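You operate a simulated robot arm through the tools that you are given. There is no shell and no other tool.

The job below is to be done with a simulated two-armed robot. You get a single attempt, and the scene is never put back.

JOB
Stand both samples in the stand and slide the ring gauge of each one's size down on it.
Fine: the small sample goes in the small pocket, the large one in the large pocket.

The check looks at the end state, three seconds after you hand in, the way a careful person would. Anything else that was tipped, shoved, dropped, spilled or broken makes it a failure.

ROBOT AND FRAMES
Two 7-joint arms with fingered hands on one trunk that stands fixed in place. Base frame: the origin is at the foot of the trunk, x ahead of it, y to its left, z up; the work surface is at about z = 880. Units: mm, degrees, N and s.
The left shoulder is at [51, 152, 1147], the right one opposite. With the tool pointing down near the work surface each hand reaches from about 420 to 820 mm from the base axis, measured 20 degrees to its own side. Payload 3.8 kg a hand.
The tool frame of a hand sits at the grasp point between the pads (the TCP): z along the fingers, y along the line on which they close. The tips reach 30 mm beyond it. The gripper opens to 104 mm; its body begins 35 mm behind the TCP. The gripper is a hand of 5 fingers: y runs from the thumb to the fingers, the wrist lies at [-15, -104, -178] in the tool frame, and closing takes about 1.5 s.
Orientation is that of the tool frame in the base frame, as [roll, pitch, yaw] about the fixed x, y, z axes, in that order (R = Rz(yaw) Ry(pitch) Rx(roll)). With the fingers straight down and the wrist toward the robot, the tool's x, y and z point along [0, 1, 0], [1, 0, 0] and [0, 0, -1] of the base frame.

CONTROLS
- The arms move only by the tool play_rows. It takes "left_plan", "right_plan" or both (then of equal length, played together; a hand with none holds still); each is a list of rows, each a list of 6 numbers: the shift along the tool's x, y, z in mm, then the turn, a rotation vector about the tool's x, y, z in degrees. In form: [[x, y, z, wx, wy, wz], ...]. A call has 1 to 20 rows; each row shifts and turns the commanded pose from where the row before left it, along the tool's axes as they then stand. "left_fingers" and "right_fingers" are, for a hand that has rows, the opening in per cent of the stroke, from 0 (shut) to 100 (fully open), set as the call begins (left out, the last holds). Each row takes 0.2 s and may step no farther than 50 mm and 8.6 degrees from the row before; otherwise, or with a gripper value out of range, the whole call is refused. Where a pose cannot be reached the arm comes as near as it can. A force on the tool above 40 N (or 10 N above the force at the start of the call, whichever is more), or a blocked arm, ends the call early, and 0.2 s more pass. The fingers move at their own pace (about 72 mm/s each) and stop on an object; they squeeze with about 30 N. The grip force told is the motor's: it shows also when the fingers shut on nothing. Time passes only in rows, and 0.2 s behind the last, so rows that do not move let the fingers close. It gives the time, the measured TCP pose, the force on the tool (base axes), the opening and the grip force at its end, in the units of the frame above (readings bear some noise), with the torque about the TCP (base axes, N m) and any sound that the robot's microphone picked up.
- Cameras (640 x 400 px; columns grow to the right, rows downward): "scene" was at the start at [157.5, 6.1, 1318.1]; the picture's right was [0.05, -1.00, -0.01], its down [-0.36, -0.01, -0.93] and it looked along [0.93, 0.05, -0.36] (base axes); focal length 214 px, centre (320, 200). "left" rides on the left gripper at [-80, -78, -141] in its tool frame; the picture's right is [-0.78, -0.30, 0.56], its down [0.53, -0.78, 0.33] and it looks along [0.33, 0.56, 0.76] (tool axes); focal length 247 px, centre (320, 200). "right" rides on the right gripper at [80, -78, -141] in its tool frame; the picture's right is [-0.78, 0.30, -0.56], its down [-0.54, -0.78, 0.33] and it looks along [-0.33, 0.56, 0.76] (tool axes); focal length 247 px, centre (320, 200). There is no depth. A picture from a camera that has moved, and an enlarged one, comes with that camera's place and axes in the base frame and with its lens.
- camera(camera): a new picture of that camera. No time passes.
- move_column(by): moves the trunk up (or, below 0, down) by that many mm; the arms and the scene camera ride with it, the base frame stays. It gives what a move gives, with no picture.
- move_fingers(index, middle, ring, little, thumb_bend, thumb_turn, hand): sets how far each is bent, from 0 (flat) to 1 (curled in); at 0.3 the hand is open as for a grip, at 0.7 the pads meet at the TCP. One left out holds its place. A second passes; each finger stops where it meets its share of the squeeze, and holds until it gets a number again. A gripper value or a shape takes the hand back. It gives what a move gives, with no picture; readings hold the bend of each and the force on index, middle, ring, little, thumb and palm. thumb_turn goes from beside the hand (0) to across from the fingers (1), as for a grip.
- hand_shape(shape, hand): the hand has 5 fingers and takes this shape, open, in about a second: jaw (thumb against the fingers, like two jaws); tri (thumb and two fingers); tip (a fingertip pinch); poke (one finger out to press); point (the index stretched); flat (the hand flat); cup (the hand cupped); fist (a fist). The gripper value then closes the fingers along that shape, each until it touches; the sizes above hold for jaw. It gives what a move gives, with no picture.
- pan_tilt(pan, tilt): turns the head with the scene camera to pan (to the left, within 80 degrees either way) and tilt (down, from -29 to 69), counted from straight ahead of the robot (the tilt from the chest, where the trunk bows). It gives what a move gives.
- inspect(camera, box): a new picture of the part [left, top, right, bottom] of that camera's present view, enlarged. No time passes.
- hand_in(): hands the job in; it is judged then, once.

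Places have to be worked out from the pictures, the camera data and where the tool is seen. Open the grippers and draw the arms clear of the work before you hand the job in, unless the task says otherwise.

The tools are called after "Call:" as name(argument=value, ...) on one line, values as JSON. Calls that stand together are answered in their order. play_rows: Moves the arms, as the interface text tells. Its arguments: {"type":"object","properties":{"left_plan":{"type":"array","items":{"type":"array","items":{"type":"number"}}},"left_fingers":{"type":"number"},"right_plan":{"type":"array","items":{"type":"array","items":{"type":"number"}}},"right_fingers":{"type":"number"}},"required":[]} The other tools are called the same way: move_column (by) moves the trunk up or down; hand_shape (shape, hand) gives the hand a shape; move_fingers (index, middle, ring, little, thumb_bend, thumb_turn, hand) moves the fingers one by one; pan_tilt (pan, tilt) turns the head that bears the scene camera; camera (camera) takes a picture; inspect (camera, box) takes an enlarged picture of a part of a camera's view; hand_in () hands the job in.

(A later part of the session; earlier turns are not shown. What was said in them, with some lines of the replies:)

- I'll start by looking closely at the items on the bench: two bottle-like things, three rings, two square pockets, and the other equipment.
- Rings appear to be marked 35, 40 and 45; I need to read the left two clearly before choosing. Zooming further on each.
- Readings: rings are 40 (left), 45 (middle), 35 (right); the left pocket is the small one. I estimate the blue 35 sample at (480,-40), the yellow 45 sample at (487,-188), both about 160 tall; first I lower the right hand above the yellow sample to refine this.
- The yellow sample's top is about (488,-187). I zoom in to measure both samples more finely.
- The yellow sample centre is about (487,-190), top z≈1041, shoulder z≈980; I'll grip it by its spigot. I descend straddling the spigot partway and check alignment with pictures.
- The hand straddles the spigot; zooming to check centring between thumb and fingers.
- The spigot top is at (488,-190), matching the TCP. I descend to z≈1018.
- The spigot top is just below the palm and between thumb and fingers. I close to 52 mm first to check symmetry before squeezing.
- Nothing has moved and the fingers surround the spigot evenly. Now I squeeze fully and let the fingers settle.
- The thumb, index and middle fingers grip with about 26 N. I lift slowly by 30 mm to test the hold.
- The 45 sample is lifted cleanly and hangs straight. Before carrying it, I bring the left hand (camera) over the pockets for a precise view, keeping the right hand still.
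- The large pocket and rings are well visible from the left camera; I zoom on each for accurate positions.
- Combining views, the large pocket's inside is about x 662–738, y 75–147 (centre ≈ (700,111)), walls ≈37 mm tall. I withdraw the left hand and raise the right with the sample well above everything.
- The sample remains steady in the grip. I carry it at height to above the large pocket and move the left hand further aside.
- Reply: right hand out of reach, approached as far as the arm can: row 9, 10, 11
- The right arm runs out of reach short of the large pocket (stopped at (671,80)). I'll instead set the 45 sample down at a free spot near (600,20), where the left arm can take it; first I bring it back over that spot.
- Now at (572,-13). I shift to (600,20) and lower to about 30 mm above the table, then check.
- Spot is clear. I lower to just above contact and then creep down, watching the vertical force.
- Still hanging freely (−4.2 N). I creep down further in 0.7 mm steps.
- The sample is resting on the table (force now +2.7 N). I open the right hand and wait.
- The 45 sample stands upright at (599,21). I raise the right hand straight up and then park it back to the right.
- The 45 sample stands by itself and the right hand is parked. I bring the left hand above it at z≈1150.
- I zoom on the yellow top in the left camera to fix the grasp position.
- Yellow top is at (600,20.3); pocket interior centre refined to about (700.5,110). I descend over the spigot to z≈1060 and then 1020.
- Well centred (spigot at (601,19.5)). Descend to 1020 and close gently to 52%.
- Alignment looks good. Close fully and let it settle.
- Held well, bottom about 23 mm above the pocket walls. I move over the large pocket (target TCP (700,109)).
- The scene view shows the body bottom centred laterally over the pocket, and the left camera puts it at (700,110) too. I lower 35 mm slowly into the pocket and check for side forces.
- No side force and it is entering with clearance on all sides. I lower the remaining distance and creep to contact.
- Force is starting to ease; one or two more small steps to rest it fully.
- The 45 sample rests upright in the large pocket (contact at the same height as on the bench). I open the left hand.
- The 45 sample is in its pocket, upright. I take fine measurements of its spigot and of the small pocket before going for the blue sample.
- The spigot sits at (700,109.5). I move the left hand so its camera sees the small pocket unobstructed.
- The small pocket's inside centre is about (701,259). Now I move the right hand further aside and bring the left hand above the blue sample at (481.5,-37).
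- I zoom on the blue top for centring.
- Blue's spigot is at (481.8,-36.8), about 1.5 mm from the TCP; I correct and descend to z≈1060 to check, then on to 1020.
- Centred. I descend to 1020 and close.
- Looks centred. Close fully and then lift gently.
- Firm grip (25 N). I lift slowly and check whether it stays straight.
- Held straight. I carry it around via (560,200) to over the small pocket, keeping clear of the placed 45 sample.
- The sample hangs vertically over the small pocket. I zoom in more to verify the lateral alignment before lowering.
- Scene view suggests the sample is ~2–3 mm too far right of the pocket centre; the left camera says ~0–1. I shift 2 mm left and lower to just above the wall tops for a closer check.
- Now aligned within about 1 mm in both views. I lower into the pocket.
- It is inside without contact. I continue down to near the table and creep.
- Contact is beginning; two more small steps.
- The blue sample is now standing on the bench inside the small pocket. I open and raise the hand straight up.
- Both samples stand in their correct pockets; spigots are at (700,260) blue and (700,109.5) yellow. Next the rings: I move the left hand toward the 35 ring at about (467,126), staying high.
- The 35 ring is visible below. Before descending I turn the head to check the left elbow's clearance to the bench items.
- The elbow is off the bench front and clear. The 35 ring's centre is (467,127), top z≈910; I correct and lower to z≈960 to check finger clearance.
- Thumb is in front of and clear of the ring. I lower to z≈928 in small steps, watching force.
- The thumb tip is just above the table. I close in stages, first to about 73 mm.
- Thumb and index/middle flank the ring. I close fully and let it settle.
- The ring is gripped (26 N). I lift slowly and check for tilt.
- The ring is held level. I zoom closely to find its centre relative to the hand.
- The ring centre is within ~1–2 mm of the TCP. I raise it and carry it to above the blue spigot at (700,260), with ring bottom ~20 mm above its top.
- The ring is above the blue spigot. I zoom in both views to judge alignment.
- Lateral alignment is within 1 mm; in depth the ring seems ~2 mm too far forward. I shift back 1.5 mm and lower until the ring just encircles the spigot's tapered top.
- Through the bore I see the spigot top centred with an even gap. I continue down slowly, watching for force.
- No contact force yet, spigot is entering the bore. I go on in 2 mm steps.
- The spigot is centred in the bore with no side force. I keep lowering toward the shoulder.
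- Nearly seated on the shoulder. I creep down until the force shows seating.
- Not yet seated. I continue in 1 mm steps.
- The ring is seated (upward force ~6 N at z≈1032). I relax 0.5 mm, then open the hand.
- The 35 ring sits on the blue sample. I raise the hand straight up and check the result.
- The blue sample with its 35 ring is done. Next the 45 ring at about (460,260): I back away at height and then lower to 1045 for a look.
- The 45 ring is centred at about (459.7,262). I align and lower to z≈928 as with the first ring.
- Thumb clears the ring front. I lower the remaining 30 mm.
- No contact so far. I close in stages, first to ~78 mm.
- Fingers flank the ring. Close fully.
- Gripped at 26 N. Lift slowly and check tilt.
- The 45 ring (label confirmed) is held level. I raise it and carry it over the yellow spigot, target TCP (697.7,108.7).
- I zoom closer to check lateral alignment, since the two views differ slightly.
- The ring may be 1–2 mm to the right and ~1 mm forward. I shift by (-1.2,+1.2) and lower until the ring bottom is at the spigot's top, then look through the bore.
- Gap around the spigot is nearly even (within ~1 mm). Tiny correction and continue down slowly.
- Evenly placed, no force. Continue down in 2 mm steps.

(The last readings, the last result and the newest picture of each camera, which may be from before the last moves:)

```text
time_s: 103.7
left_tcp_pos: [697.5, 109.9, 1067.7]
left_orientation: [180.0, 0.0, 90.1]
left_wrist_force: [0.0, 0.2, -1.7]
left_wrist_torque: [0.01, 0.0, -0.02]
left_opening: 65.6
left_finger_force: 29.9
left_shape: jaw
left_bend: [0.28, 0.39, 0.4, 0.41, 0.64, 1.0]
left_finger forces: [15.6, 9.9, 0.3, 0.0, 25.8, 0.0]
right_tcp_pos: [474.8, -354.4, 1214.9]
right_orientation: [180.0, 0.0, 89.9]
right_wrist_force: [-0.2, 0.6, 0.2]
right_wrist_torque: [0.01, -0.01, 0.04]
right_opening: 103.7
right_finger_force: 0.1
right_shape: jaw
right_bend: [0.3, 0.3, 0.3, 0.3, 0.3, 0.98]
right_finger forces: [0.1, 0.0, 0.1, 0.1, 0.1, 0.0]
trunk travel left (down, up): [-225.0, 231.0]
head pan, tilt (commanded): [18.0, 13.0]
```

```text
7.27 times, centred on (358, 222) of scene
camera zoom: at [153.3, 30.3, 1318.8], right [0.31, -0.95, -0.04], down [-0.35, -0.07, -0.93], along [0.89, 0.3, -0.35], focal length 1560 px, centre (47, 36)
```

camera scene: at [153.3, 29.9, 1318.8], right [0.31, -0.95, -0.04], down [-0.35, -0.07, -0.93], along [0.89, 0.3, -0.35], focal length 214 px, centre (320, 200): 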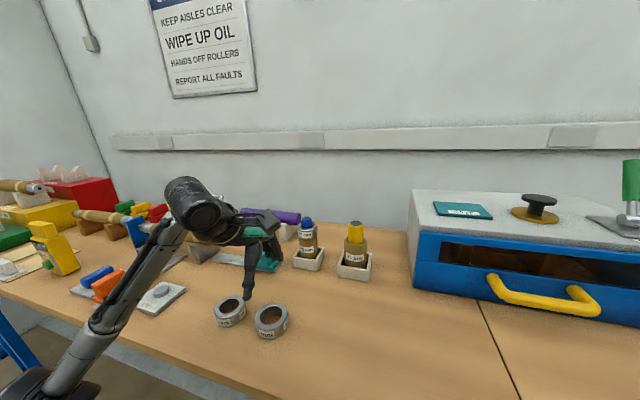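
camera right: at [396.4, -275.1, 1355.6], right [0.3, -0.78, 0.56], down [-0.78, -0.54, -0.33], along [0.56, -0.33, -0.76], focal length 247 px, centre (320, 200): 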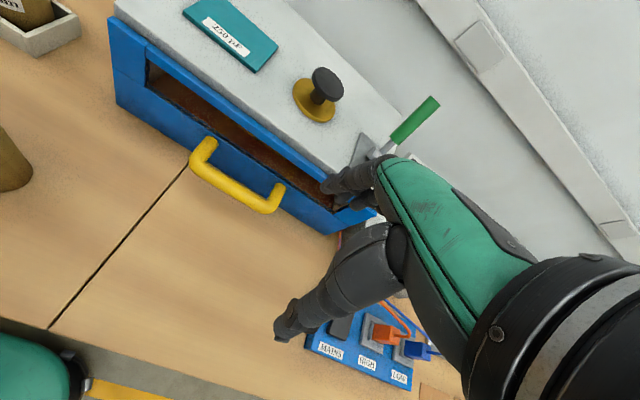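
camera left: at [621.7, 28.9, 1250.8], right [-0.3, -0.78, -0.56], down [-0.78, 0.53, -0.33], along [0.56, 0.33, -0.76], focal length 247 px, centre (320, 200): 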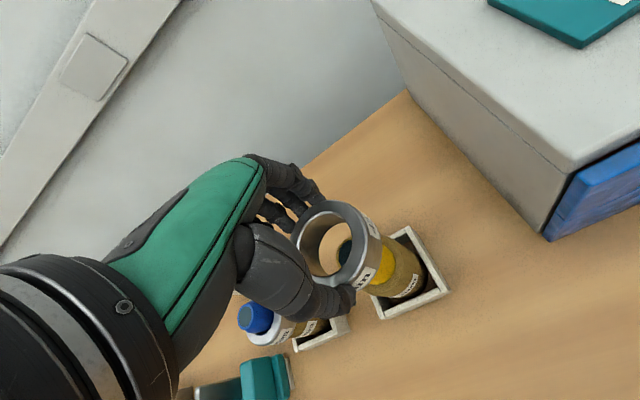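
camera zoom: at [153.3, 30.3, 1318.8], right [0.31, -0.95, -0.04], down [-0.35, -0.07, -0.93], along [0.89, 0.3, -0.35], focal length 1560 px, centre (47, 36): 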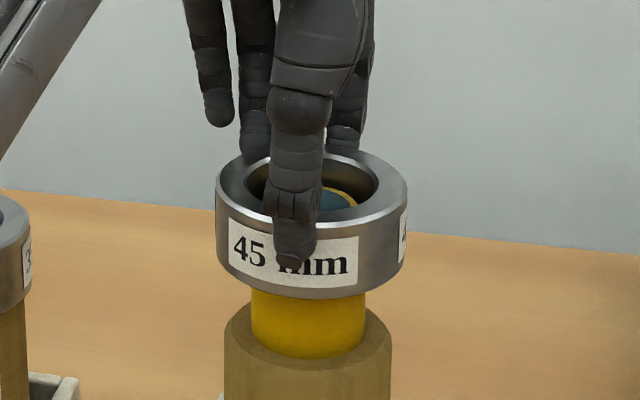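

The ring is threaded on the spigot with no force. I continue lowering toward the shoulder.

Call:
play_rows(left_plan=[[0, 0, 2.5, 0, 0, 0], [0, 0, 2.5, 0, 0, 0], [0, 0, 2.5, 0, 0, 0], [0, 0, 2.5, 0, 0, 0], [0, 0, 0, 0, 0, 0]])

Call:
play_rows(left_plan=[[0, 0, 2.5, 0, 0, 0], [0, 0, 2.5, 0, 0, 0], [0, 0, 2.5, 0, 0, 0], [0, 0, 2.5, 0, 0, 0], [0, 0, 0, 0, 0, 0]])

Call:
play_rows(left_plan=[[0, 0, 2.5, 0, 0, 0], [0, 0, 2, 0, 0, 0], [0, 0, 2, 0, 0, 0], [0, 0, 1.5, 0, 0, 0], [0, 0, 0, 0, 0, 0]])

Call:
inspect(camera="scene", box=[335, 195, 380, 250])

Call:
inspect(camera="left", box=[285, 195, 445, 315])

```text
time_s: 104.9
left_tcp_pos: [697.6, 110.0, 1058.4]
left_orientation: [-180.0, 0.0, 90.1]
left_wrist_force: [0.4, 0.0, -1.4]
left_wrist_torque: [0.02, 0.02, 0.02]
left_opening: 65.5
left_finger_force: 30.3
left_shape: jaw
left_bend: [0.28, 0.39, 0.4, 0.41, 0.64, 1.0]
left_finger forces: [15.5, 9.9, 0.3, 0.0, 25.7, 0.0]
right_tcp_pos: [475.5, -354.8, 1214.0]
right_orientation: [180.0, 0.0, 90.0]
right_wrist_force: [0.0, 0.3, 0.6]
right_wrist_torque: [0.02, -0.06, 0.0]
right_opening: 103.5
right_finger_force: 0.1
right_shape: jaw
right_bend: [0.3, 0.3, 0.3, 0.3, 0.3, 0.98]
right_finger forces: [0.1, 0.0, 0.1, 0.0, 0.0, 0.1]
trunk travel left (down, up): [-225.0, 231.0]
head pan, tilt (commanded): [18.0, 13.0]
```

```text
time_s: 106.1
left_tcp_pos: [697.6, 110.4, 1048.5]
left_orientation: [-179.9, 0.0, 90.0]
left_wrist_force: [0.0, -0.3, -1.9]
left_wrist_torque: [0.02, 0.04, 0.01]
left_opening: 65.4
left_finger_force: 30.1
left_shape: jaw
left_bend: [0.28, 0.39, 0.4, 0.41, 0.64, 1.0]
left_finger forces: [15.6, 9.8, 0.3, 0.1, 25.8, 0.1]
right_tcp_pos: [473.8, -354.6, 1215.5]
right_orientation: [-180.0, 0.0, 89.9]
right_wrist_force: [0.0, -0.3, -0.5]
right_wrist_torque: [-0.03, 0.02, -0.01]
right_opening: 103.6
right_finger_force: 0.0
right_shape: jaw
right_bend: [0.3, 0.3, 0.3, 0.3, 0.3, 0.98]
right_finger forces: [0.0, 0.1, 0.0, 0.0, 0.0, 0.1]
trunk travel left (down, up): [-225.0, 231.0]
head pan, tilt (commanded): [18.0, 13.0]
```

```text
time_s: 107.3
left_tcp_pos: [696.9, 109.1, 1041.7]
left_orientation: [-180.0, 0.1, 89.9]
left_wrist_force: [0.2, -0.2, -1.9]
left_wrist_torque: [0.01, 0.0, 0.01]
left_opening: 65.3
left_finger_force: 30.1
left_shape: jaw
left_bend: [0.28, 0.39, 0.4, 0.41, 0.64, 1.0]
left_finger forces: [15.5, 9.8, 0.3, 0.0, 25.8, 0.0]
right_tcp_pos: [475.4, -355.1, 1215.4]
right_orientation: [-179.9, 0.0, 90.0]
right_wrist_force: [1.0, -0.1, -0.5]
right_wrist_torque: [-0.01, -0.02, 0.0]
right_opening: 103.7
right_finger_force: 0.0
right_shape: jaw
right_bend: [0.3, 0.3, 0.3, 0.3, 0.3, 0.98]
right_finger forces: [0.0, 0.1, 0.1, 0.0, 0.0, 0.0]
trunk travel left (down, up): [-225.0, 231.0]
head pan, tilt (commanded): [18.0, 13.0]
```

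```text
7.27 times, centred on (358, 222) of scene
camera zoom: at [153.3, 30.3, 1318.8], right [0.31, -0.95, -0.04], down [-0.35, -0.07, -0.93], along [0.89, 0.3, -0.35], focal length 1560 px, centre (47, 36)
```

zoom: 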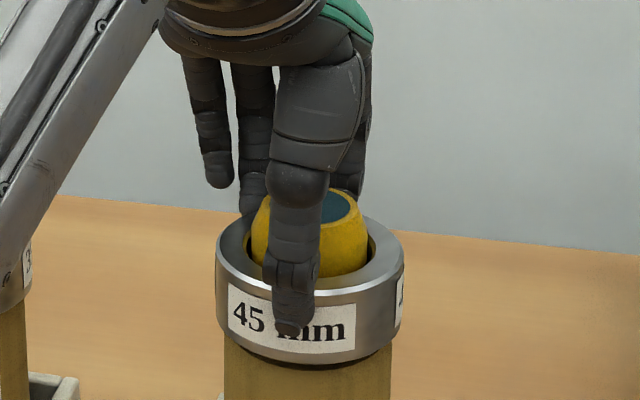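

```text
3.33 times, centred on (365, 255) of left
camera zoom: at [619.5, 30.3, 1180.8], right [-0.3, -0.78, -0.56], down [-0.78, 0.53, -0.33], along [0.56, 0.33, -0.76], focal length 823 px, centre (170, 17)
```

zoom: 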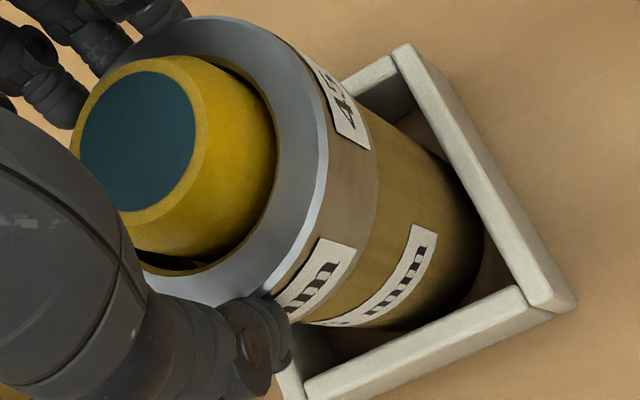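

Nearly at the shoulder; creep down to seat it.

Call:
play_rows(left_plan=[[0, 0, 1.5, 0, 0, 0], [0, 0, 1.5, 0, 0, 0], [0, 0, 1.5, 0, 0, 0], [0, 0, 1, 0, 0, 0], [0, 0, 0, 0, 0, 0]])

Call:
play_rows(left_plan=[[0, 0, 1, 0, 0, 0], [0, 0, 1, 0, 0, 0], [0, 0, 0, 0, 0, 0]])

Call:
play_rows(left_plan=[[0, 0, 1, 0, 0, 0], [0, 0, 0, 0, 0, 0]])

```text
time_s: 108.5
left_tcp_pos: [696.5, 110.0, 1034.7]
left_orientation: [-180.0, 0.0, 90.0]
left_wrist_force: [-0.1, -0.7, -1.8]
left_wrist_torque: [0.02, 0.04, 0.01]
left_opening: 65.2
left_finger_force: 30.2
left_shape: jaw
left_bend: [0.28, 0.39, 0.4, 0.41, 0.64, 1.0]
left_finger forces: [15.6, 9.8, 0.4, 0.1, 25.9, 0.0]
right_tcp_pos: [476.4, -354.5, 1215.1]
right_orientation: [-180.0, 0.0, 90.0]
right_wrist_force: [-0.1, 0.1, 0.3]
right_wrist_torque: [0.03, 0.03, -0.01]
right_opening: 103.7
right_finger_force: 0.1
right_shape: jaw
right_bend: [0.3, 0.3, 0.3, 0.3, 0.3, 0.98]
right_finger forces: [0.0, 0.0, 0.0, 0.0, 0.0, 0.0]
trunk travel left (down, up): [-225.0, 231.0]
head pan, tilt (commanded): [18.0, 13.0]
```

```text
time_s: 109.3
left_tcp_pos: [697.1, 109.5, 1033.3]
left_orientation: [179.9, 0.0, 90.0]
left_wrist_force: [0.4, 0.5, 0.6]
left_wrist_torque: [0.01, 0.0, -0.02]
left_opening: 65.1
left_finger_force: 30.3
left_shape: jaw
left_bend: [0.28, 0.39, 0.4, 0.41, 0.64, 1.0]
left_finger forces: [15.8, 10.1, 0.4, 0.0, 25.8, 0.0]
right_tcp_pos: [475.1, -354.1, 1215.5]
right_orientation: [-179.9, 0.0, 90.0]
right_wrist_force: [0.4, 0.0, -0.1]
right_wrist_torque: [-0.02, 0.0, 0.04]
right_opening: 103.8
right_finger_force: 0.1
right_shape: jaw
right_bend: [0.3, 0.3, 0.3, 0.3, 0.3, 0.98]
right_finger forces: [0.0, 0.0, 0.0, 0.0, 0.0, 0.0]
trunk travel left (down, up): [-225.0, 231.0]
head pan, tilt (commanded): [18.0, 13.0]
```

```text
time_s: 109.9
left_tcp_pos: [697.1, 109.9, 1033.5]
left_orientation: [179.8, 0.1, 90.0]
left_wrist_force: [1.9, 0.7, 4.9]
left_wrist_torque: [-0.02, -0.08, 0.0]
left_opening: 65.3
left_finger_force: 29.8
left_shape: jaw
left_bend: [0.28, 0.39, 0.41, 0.41, 0.64, 1.0]
left_finger forces: [16.0, 10.1, 2.0, 0.1, 26.6, 0.0]
right_tcp_pos: [472.9, -356.1, 1215.5]
right_orientation: [-180.0, 0.1, 90.0]
right_wrist_force: [-0.2, -0.8, 0.0]
right_wrist_torque: [-0.02, 0.0, 0.01]
right_opening: 103.5
right_finger_force: 0.1
right_shape: jaw
right_bend: [0.3, 0.3, 0.3, 0.3, 0.3, 0.98]
right_finger forces: [0.1, 0.0, 0.0, 0.0, 0.1, 0.0]
trunk travel left (down, up): [-225.0, 231.0]
head pan, tilt (commanded): [18.0, 13.0]
```

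The 45 ring is seated (upward ~5 N). I open the hand, then rise straight up.

Call:
play_rows(left_plan=[[0, 0, -0.5, 0, 0, 0], [0, 0, 0, 0, 0, 0], [0, 0, 0, 0, 0, 0], [0, 0, 0, 0, 0, 0], [0, 0, 0, 0, 0, 0], [0, 0, 0, 0, 0, 0]], left_fingers=100)

Call:
inspect(camera="scene", box=[335, 195, 380, 250])

Call:
inspect(camera="left", box=[285, 195, 445, 315])

```text
time_s: 111.3
left_tcp_pos: [696.1, 109.3, 1033.2]
left_orientation: [-180.0, -0.1, 90.0]
left_wrist_force: [0.3, -0.6, -0.8]
left_wrist_torque: [0.04, 0.01, 0.03]
left_opening: 103.7
left_finger_force: 0.1
left_shape: jaw
left_bend: [0.3, 0.3, 0.3, 0.3, 0.3, 0.98]
left_finger forces: [0.0, 0.1, 0.1, 0.0, 0.1, 0.0]
right_tcp_pos: [473.8, -354.5, 1215.7]
right_orientation: [179.9, -0.1, 90.0]
right_wrist_force: [-1.4, 0.4, -0.7]
right_wrist_torque: [-0.01, -0.01, -0.03]
right_opening: 103.9
right_finger_force: 0.1
right_shape: jaw
right_bend: [0.3, 0.3, 0.3, 0.3, 0.3, 0.98]
right_finger forces: [0.0, 0.1, 0.0, 0.1, 0.1, 0.0]
trunk travel left (down, up): [-225.0, 231.0]
head pan, tilt (commanded): [18.0, 13.0]
```

```text
7.27 times, centred on (358, 222) of scene
camera zoom: at [152.9, 30.3, 1318.8], right [0.31, -0.95, -0.04], down [-0.35, -0.07, -0.93], along [0.89, 0.3, -0.35], focal length 1560 px, centre (47, 36)
```

zoom: 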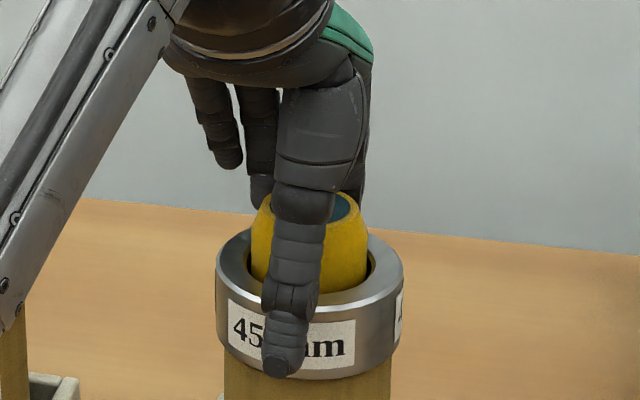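

```text
3.33 times, centred on (365, 255) of left
camera zoom: at [619.1, 30.0, 1173.1], right [-0.3, -0.78, -0.56], down [-0.78, 0.53, -0.33], along [0.56, 0.33, -0.76], focal length 823 px, centre (170, 17)
```

zoom: 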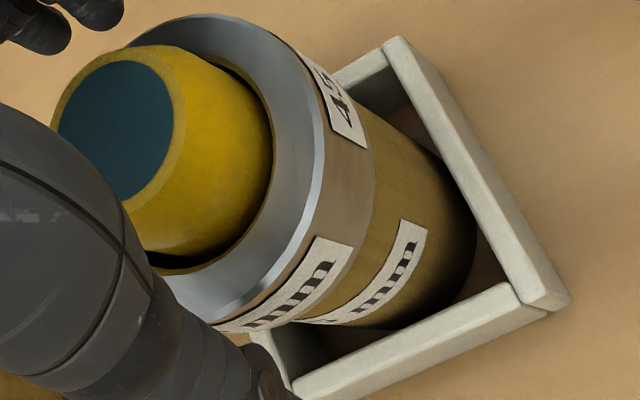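

Released and seated. I rise straight up, then withdraw the left arm backward and away at height.

Call:
play_rows(left_plan=[[0, 0, -10, 0, 0, 0], [0, 0, -25, 0, 0, 0], [0, 0, -35, 0, 0, 0], [0, 0, -40, 0, 0, 0], [0, 0, -40, 0, 0, 0], [0, -30, -20, 0, 0, 0], [10, -40, -10, 0, 0, 0], [20, -40, -10, 0, 0, 0], [30, -38, -10, 0, 0, 0], [35, -30, -10, 0, 0, 0], [35, -30, -10, 0, 0, 0], [35, -30, -10, 0, 0, 0], [0, 0, 0, 0, 0, 0]])

Call:
pan_tilt(pan=8, tilt=16)

Call:
camera(camera="scene")

Call:
inspect(camera="scene", box=[210, 180, 370, 290])

Call:
camera(camera="left")

```text
time_s: 114.1
left_tcp_pos: [457.8, 274.7, 1262.3]
left_orientation: [-179.8, -0.1, 89.9]
left_wrist_force: [0.2, -0.7, -0.8]
left_wrist_torque: [0.0, 0.0, 0.02]
left_opening: 104.0
left_finger_force: 0.0
left_shape: jaw
left_bend: [0.3, 0.3, 0.3, 0.3, 0.3, 0.98]
left_finger forces: [0.0, 0.0, 0.1, 0.0, 0.1, 0.0]
right_tcp_pos: [474.9, -355.1, 1215.0]
right_orientation: [-179.8, -0.1, 90.0]
right_wrist_force: [0.0, 0.2, 0.3]
right_wrist_torque: [0.0, 0.01, -0.01]
right_opening: 103.7
right_finger_force: 0.0
right_shape: jaw
right_bend: [0.3, 0.3, 0.3, 0.3, 0.3, 0.98]
right_finger forces: [0.0, 0.0, 0.1, 0.0, 0.0, 0.0]
trunk travel left (down, up): [-225.0, 231.0]
head pan, tilt (commanded): [18.0, 13.0]
```

```text
time_s: 114.8
left_tcp_pos: [458.3, 276.6, 1260.8]
left_orientation: [180.0, 0.0, 90.0]
left_wrist_force: [-0.5, 0.5, -0.6]
left_wrist_torque: [-0.02, 0.0, 0.04]
left_opening: 103.8
left_finger_force: 0.0
left_shape: jaw
left_bend: [0.3, 0.3, 0.3, 0.3, 0.3, 0.98]
left_finger forces: [0.1, 0.0, 0.0, 0.0, 0.1, 0.0]
right_tcp_pos: [475.0, -354.5, 1213.7]
right_orientation: [180.0, 0.1, 90.0]
right_wrist_force: [0.3, 0.3, 0.1]
right_wrist_torque: [-0.01, 0.05, 0.01]
right_opening: 103.8
right_finger_force: 0.0
right_shape: jaw
right_bend: [0.3, 0.3, 0.3, 0.3, 0.3, 0.98]
right_finger forces: [0.0, 0.0, 0.0, 0.0, 0.1, 0.0]
trunk travel left (down, up): [-225.0, 231.0]
head pan, tilt (commanded): [8.0, 16.0]
```

```text
taken
camera scene: at [156.2, 14.5, 1313.4], right [0.14, -0.99, -0.02], down [-0.41, -0.04, -0.91], along [0.9, 0.13, -0.41], focal length 214 px, centre (320, 200)
```

scene: 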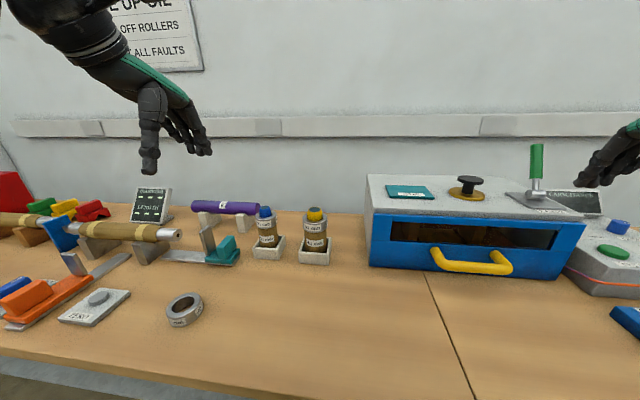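

```text
3.64 times, centred on (290, 235) of scene
camera zoom: at [156.2, 14.5, 1313.4], right [0.14, -0.99, -0.02], down [-0.41, -0.04, -0.91], along [0.9, 0.13, -0.41], focal length 780 px, centre (429, 73)
```

zoom: 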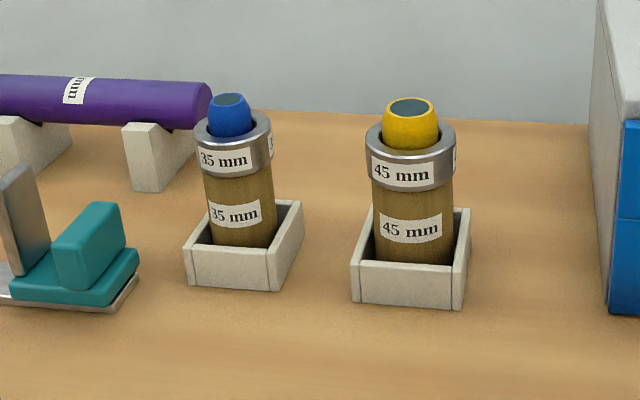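

```text
taken
camera left: at [381.1, 195.8, 1402.0], right [-0.3, -0.78, -0.56], down [-0.78, 0.53, -0.33], along [0.56, 0.33, -0.76], focal length 247 px, centre (320, 200)
```

left: 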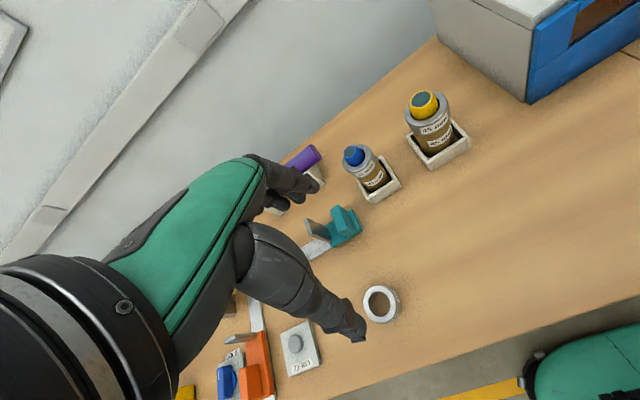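

Both samples carry their rings. I zoom to confirm the rings sit flush on the shoulders, and raise both arms clear.

Call:
play_rows(left_plan=[[0, -5, -30, 0, 0, 0], [0, -5, -30, 0, 0, 0], [0, 0, -25, 0, 0, 0], [0, 0, 0, 0, 0, 0]], right_plan=[[0, -5, -35, 0, 0, 0], [0, -5, -35, 0, 0, 0], [0, 0, -35, 0, 0, 0], [0, 0, 0, 0, 0, 0]])

Call:
inspect(camera="scene", box=[245, 195, 345, 270])

Call:
inspect(camera="left", box=[320, 70, 500, 220])

Call:
camera(camera="scene")

```text
time_s: 115.8
left_tcp_pos: [450.0, 275.5, 1349.0]
left_orientation: [180.0, 0.0, 90.1]
left_wrist_force: [-0.8, 0.2, 0.6]
left_wrist_torque: [-0.01, 0.02, -0.01]
left_opening: 103.6
left_finger_force: 0.1
left_shape: jaw
left_bend: [0.3, 0.3, 0.3, 0.3, 0.3, 0.98]
left_finger forces: [0.0, 0.1, 0.0, 0.0, 0.0, 0.0]
right_tcp_pos: [464.8, -355.3, 1318.7]
right_orientation: [-180.0, 0.1, 90.0]
right_wrist_force: [-0.5, 1.2, 0.0]
right_wrist_torque: [0.03, -0.02, 0.0]
right_opening: 103.8
right_finger_force: 0.0
right_shape: jaw
right_bend: [0.3, 0.3, 0.3, 0.3, 0.3, 0.98]
right_finger forces: [0.1, 0.0, 0.0, 0.1, 0.1, 0.0]
trunk travel left (down, up): [-225.0, 231.0]
head pan, tilt (commanded): [8.0, 16.0]
```

```text
5.33 times, centred on (295, 232) of scene
camera zoom: at [156.2, 14.4, 1313.3], right [0.14, -0.99, -0.02], down [-0.41, -0.04, -0.91], along [0.9, 0.13, -0.41], focal length 1144 px, centre (453, 27)
```

zoom: 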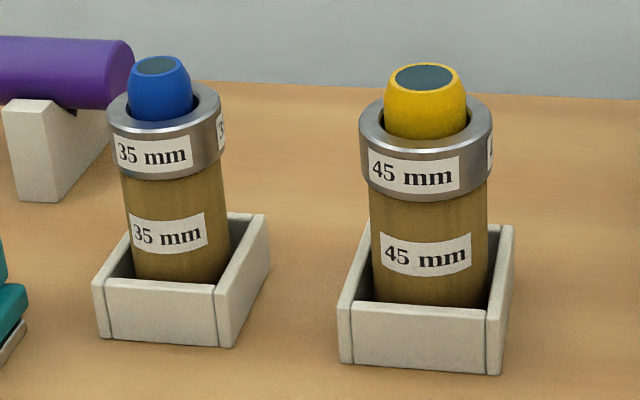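

```text
2.67 times, centred on (410, 145) of left
camera zoom: at [371.7, 195.8, 1488.3], right [-0.3, -0.78, -0.56], down [-0.78, 0.53, -0.33], along [0.56, 0.33, -0.76], focal length 659 px, centre (80, 347)
```

zoom: 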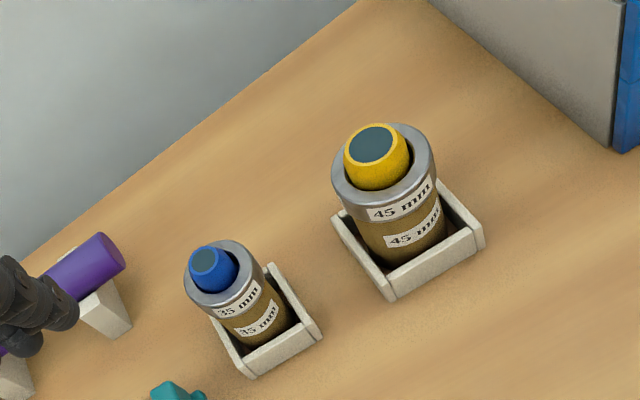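

```text
taken
camera scene: at [156.2, 14.4, 1313.3], right [0.14, -0.99, -0.02], down [-0.41, -0.04, -0.91], along [0.9, 0.13, -0.41], focal length 214 px, centre (320, 200)
```

scene: 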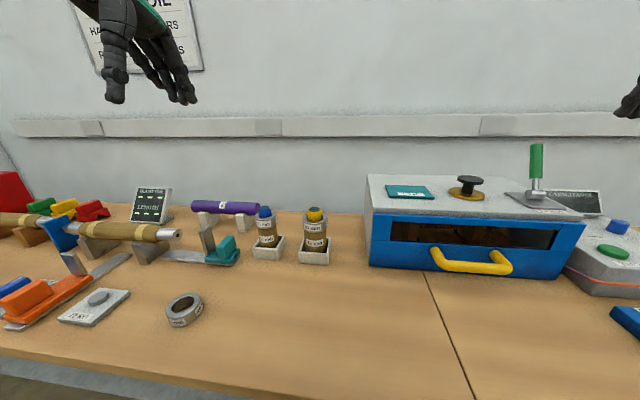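

Both samples stand upright in their matching pockets, and each ring sits flush on its shoulder: 35 on the small sample, 45 on the large one. The 40 ring and everything else are where they were, and both hands are open and clear, so I hand in.

Call:
hand_in()

```text
The job is handed in.
```

The job is done and handed in. I haven't seen the check's verdict.

- **Small sample:** the 35 mm sample stands upright in the small pocket, with the 35 mm ring slid down onto its shoulder.
- **Large sample:** the 45 mm sample stands upright in the large pocket, with the 45 mm ring slid down onto its shoulder.
- **Everything else:** the 40 mm ring and the other things on the bench looked undisturbed in the last pictures. Both hands are open and drawn clear.

The right arm could not reach the large pocket. I set the 45 mm sample down on a clear spot on the bench, then picked it up with the left arm and placed it. The left arm did the rest of the work.
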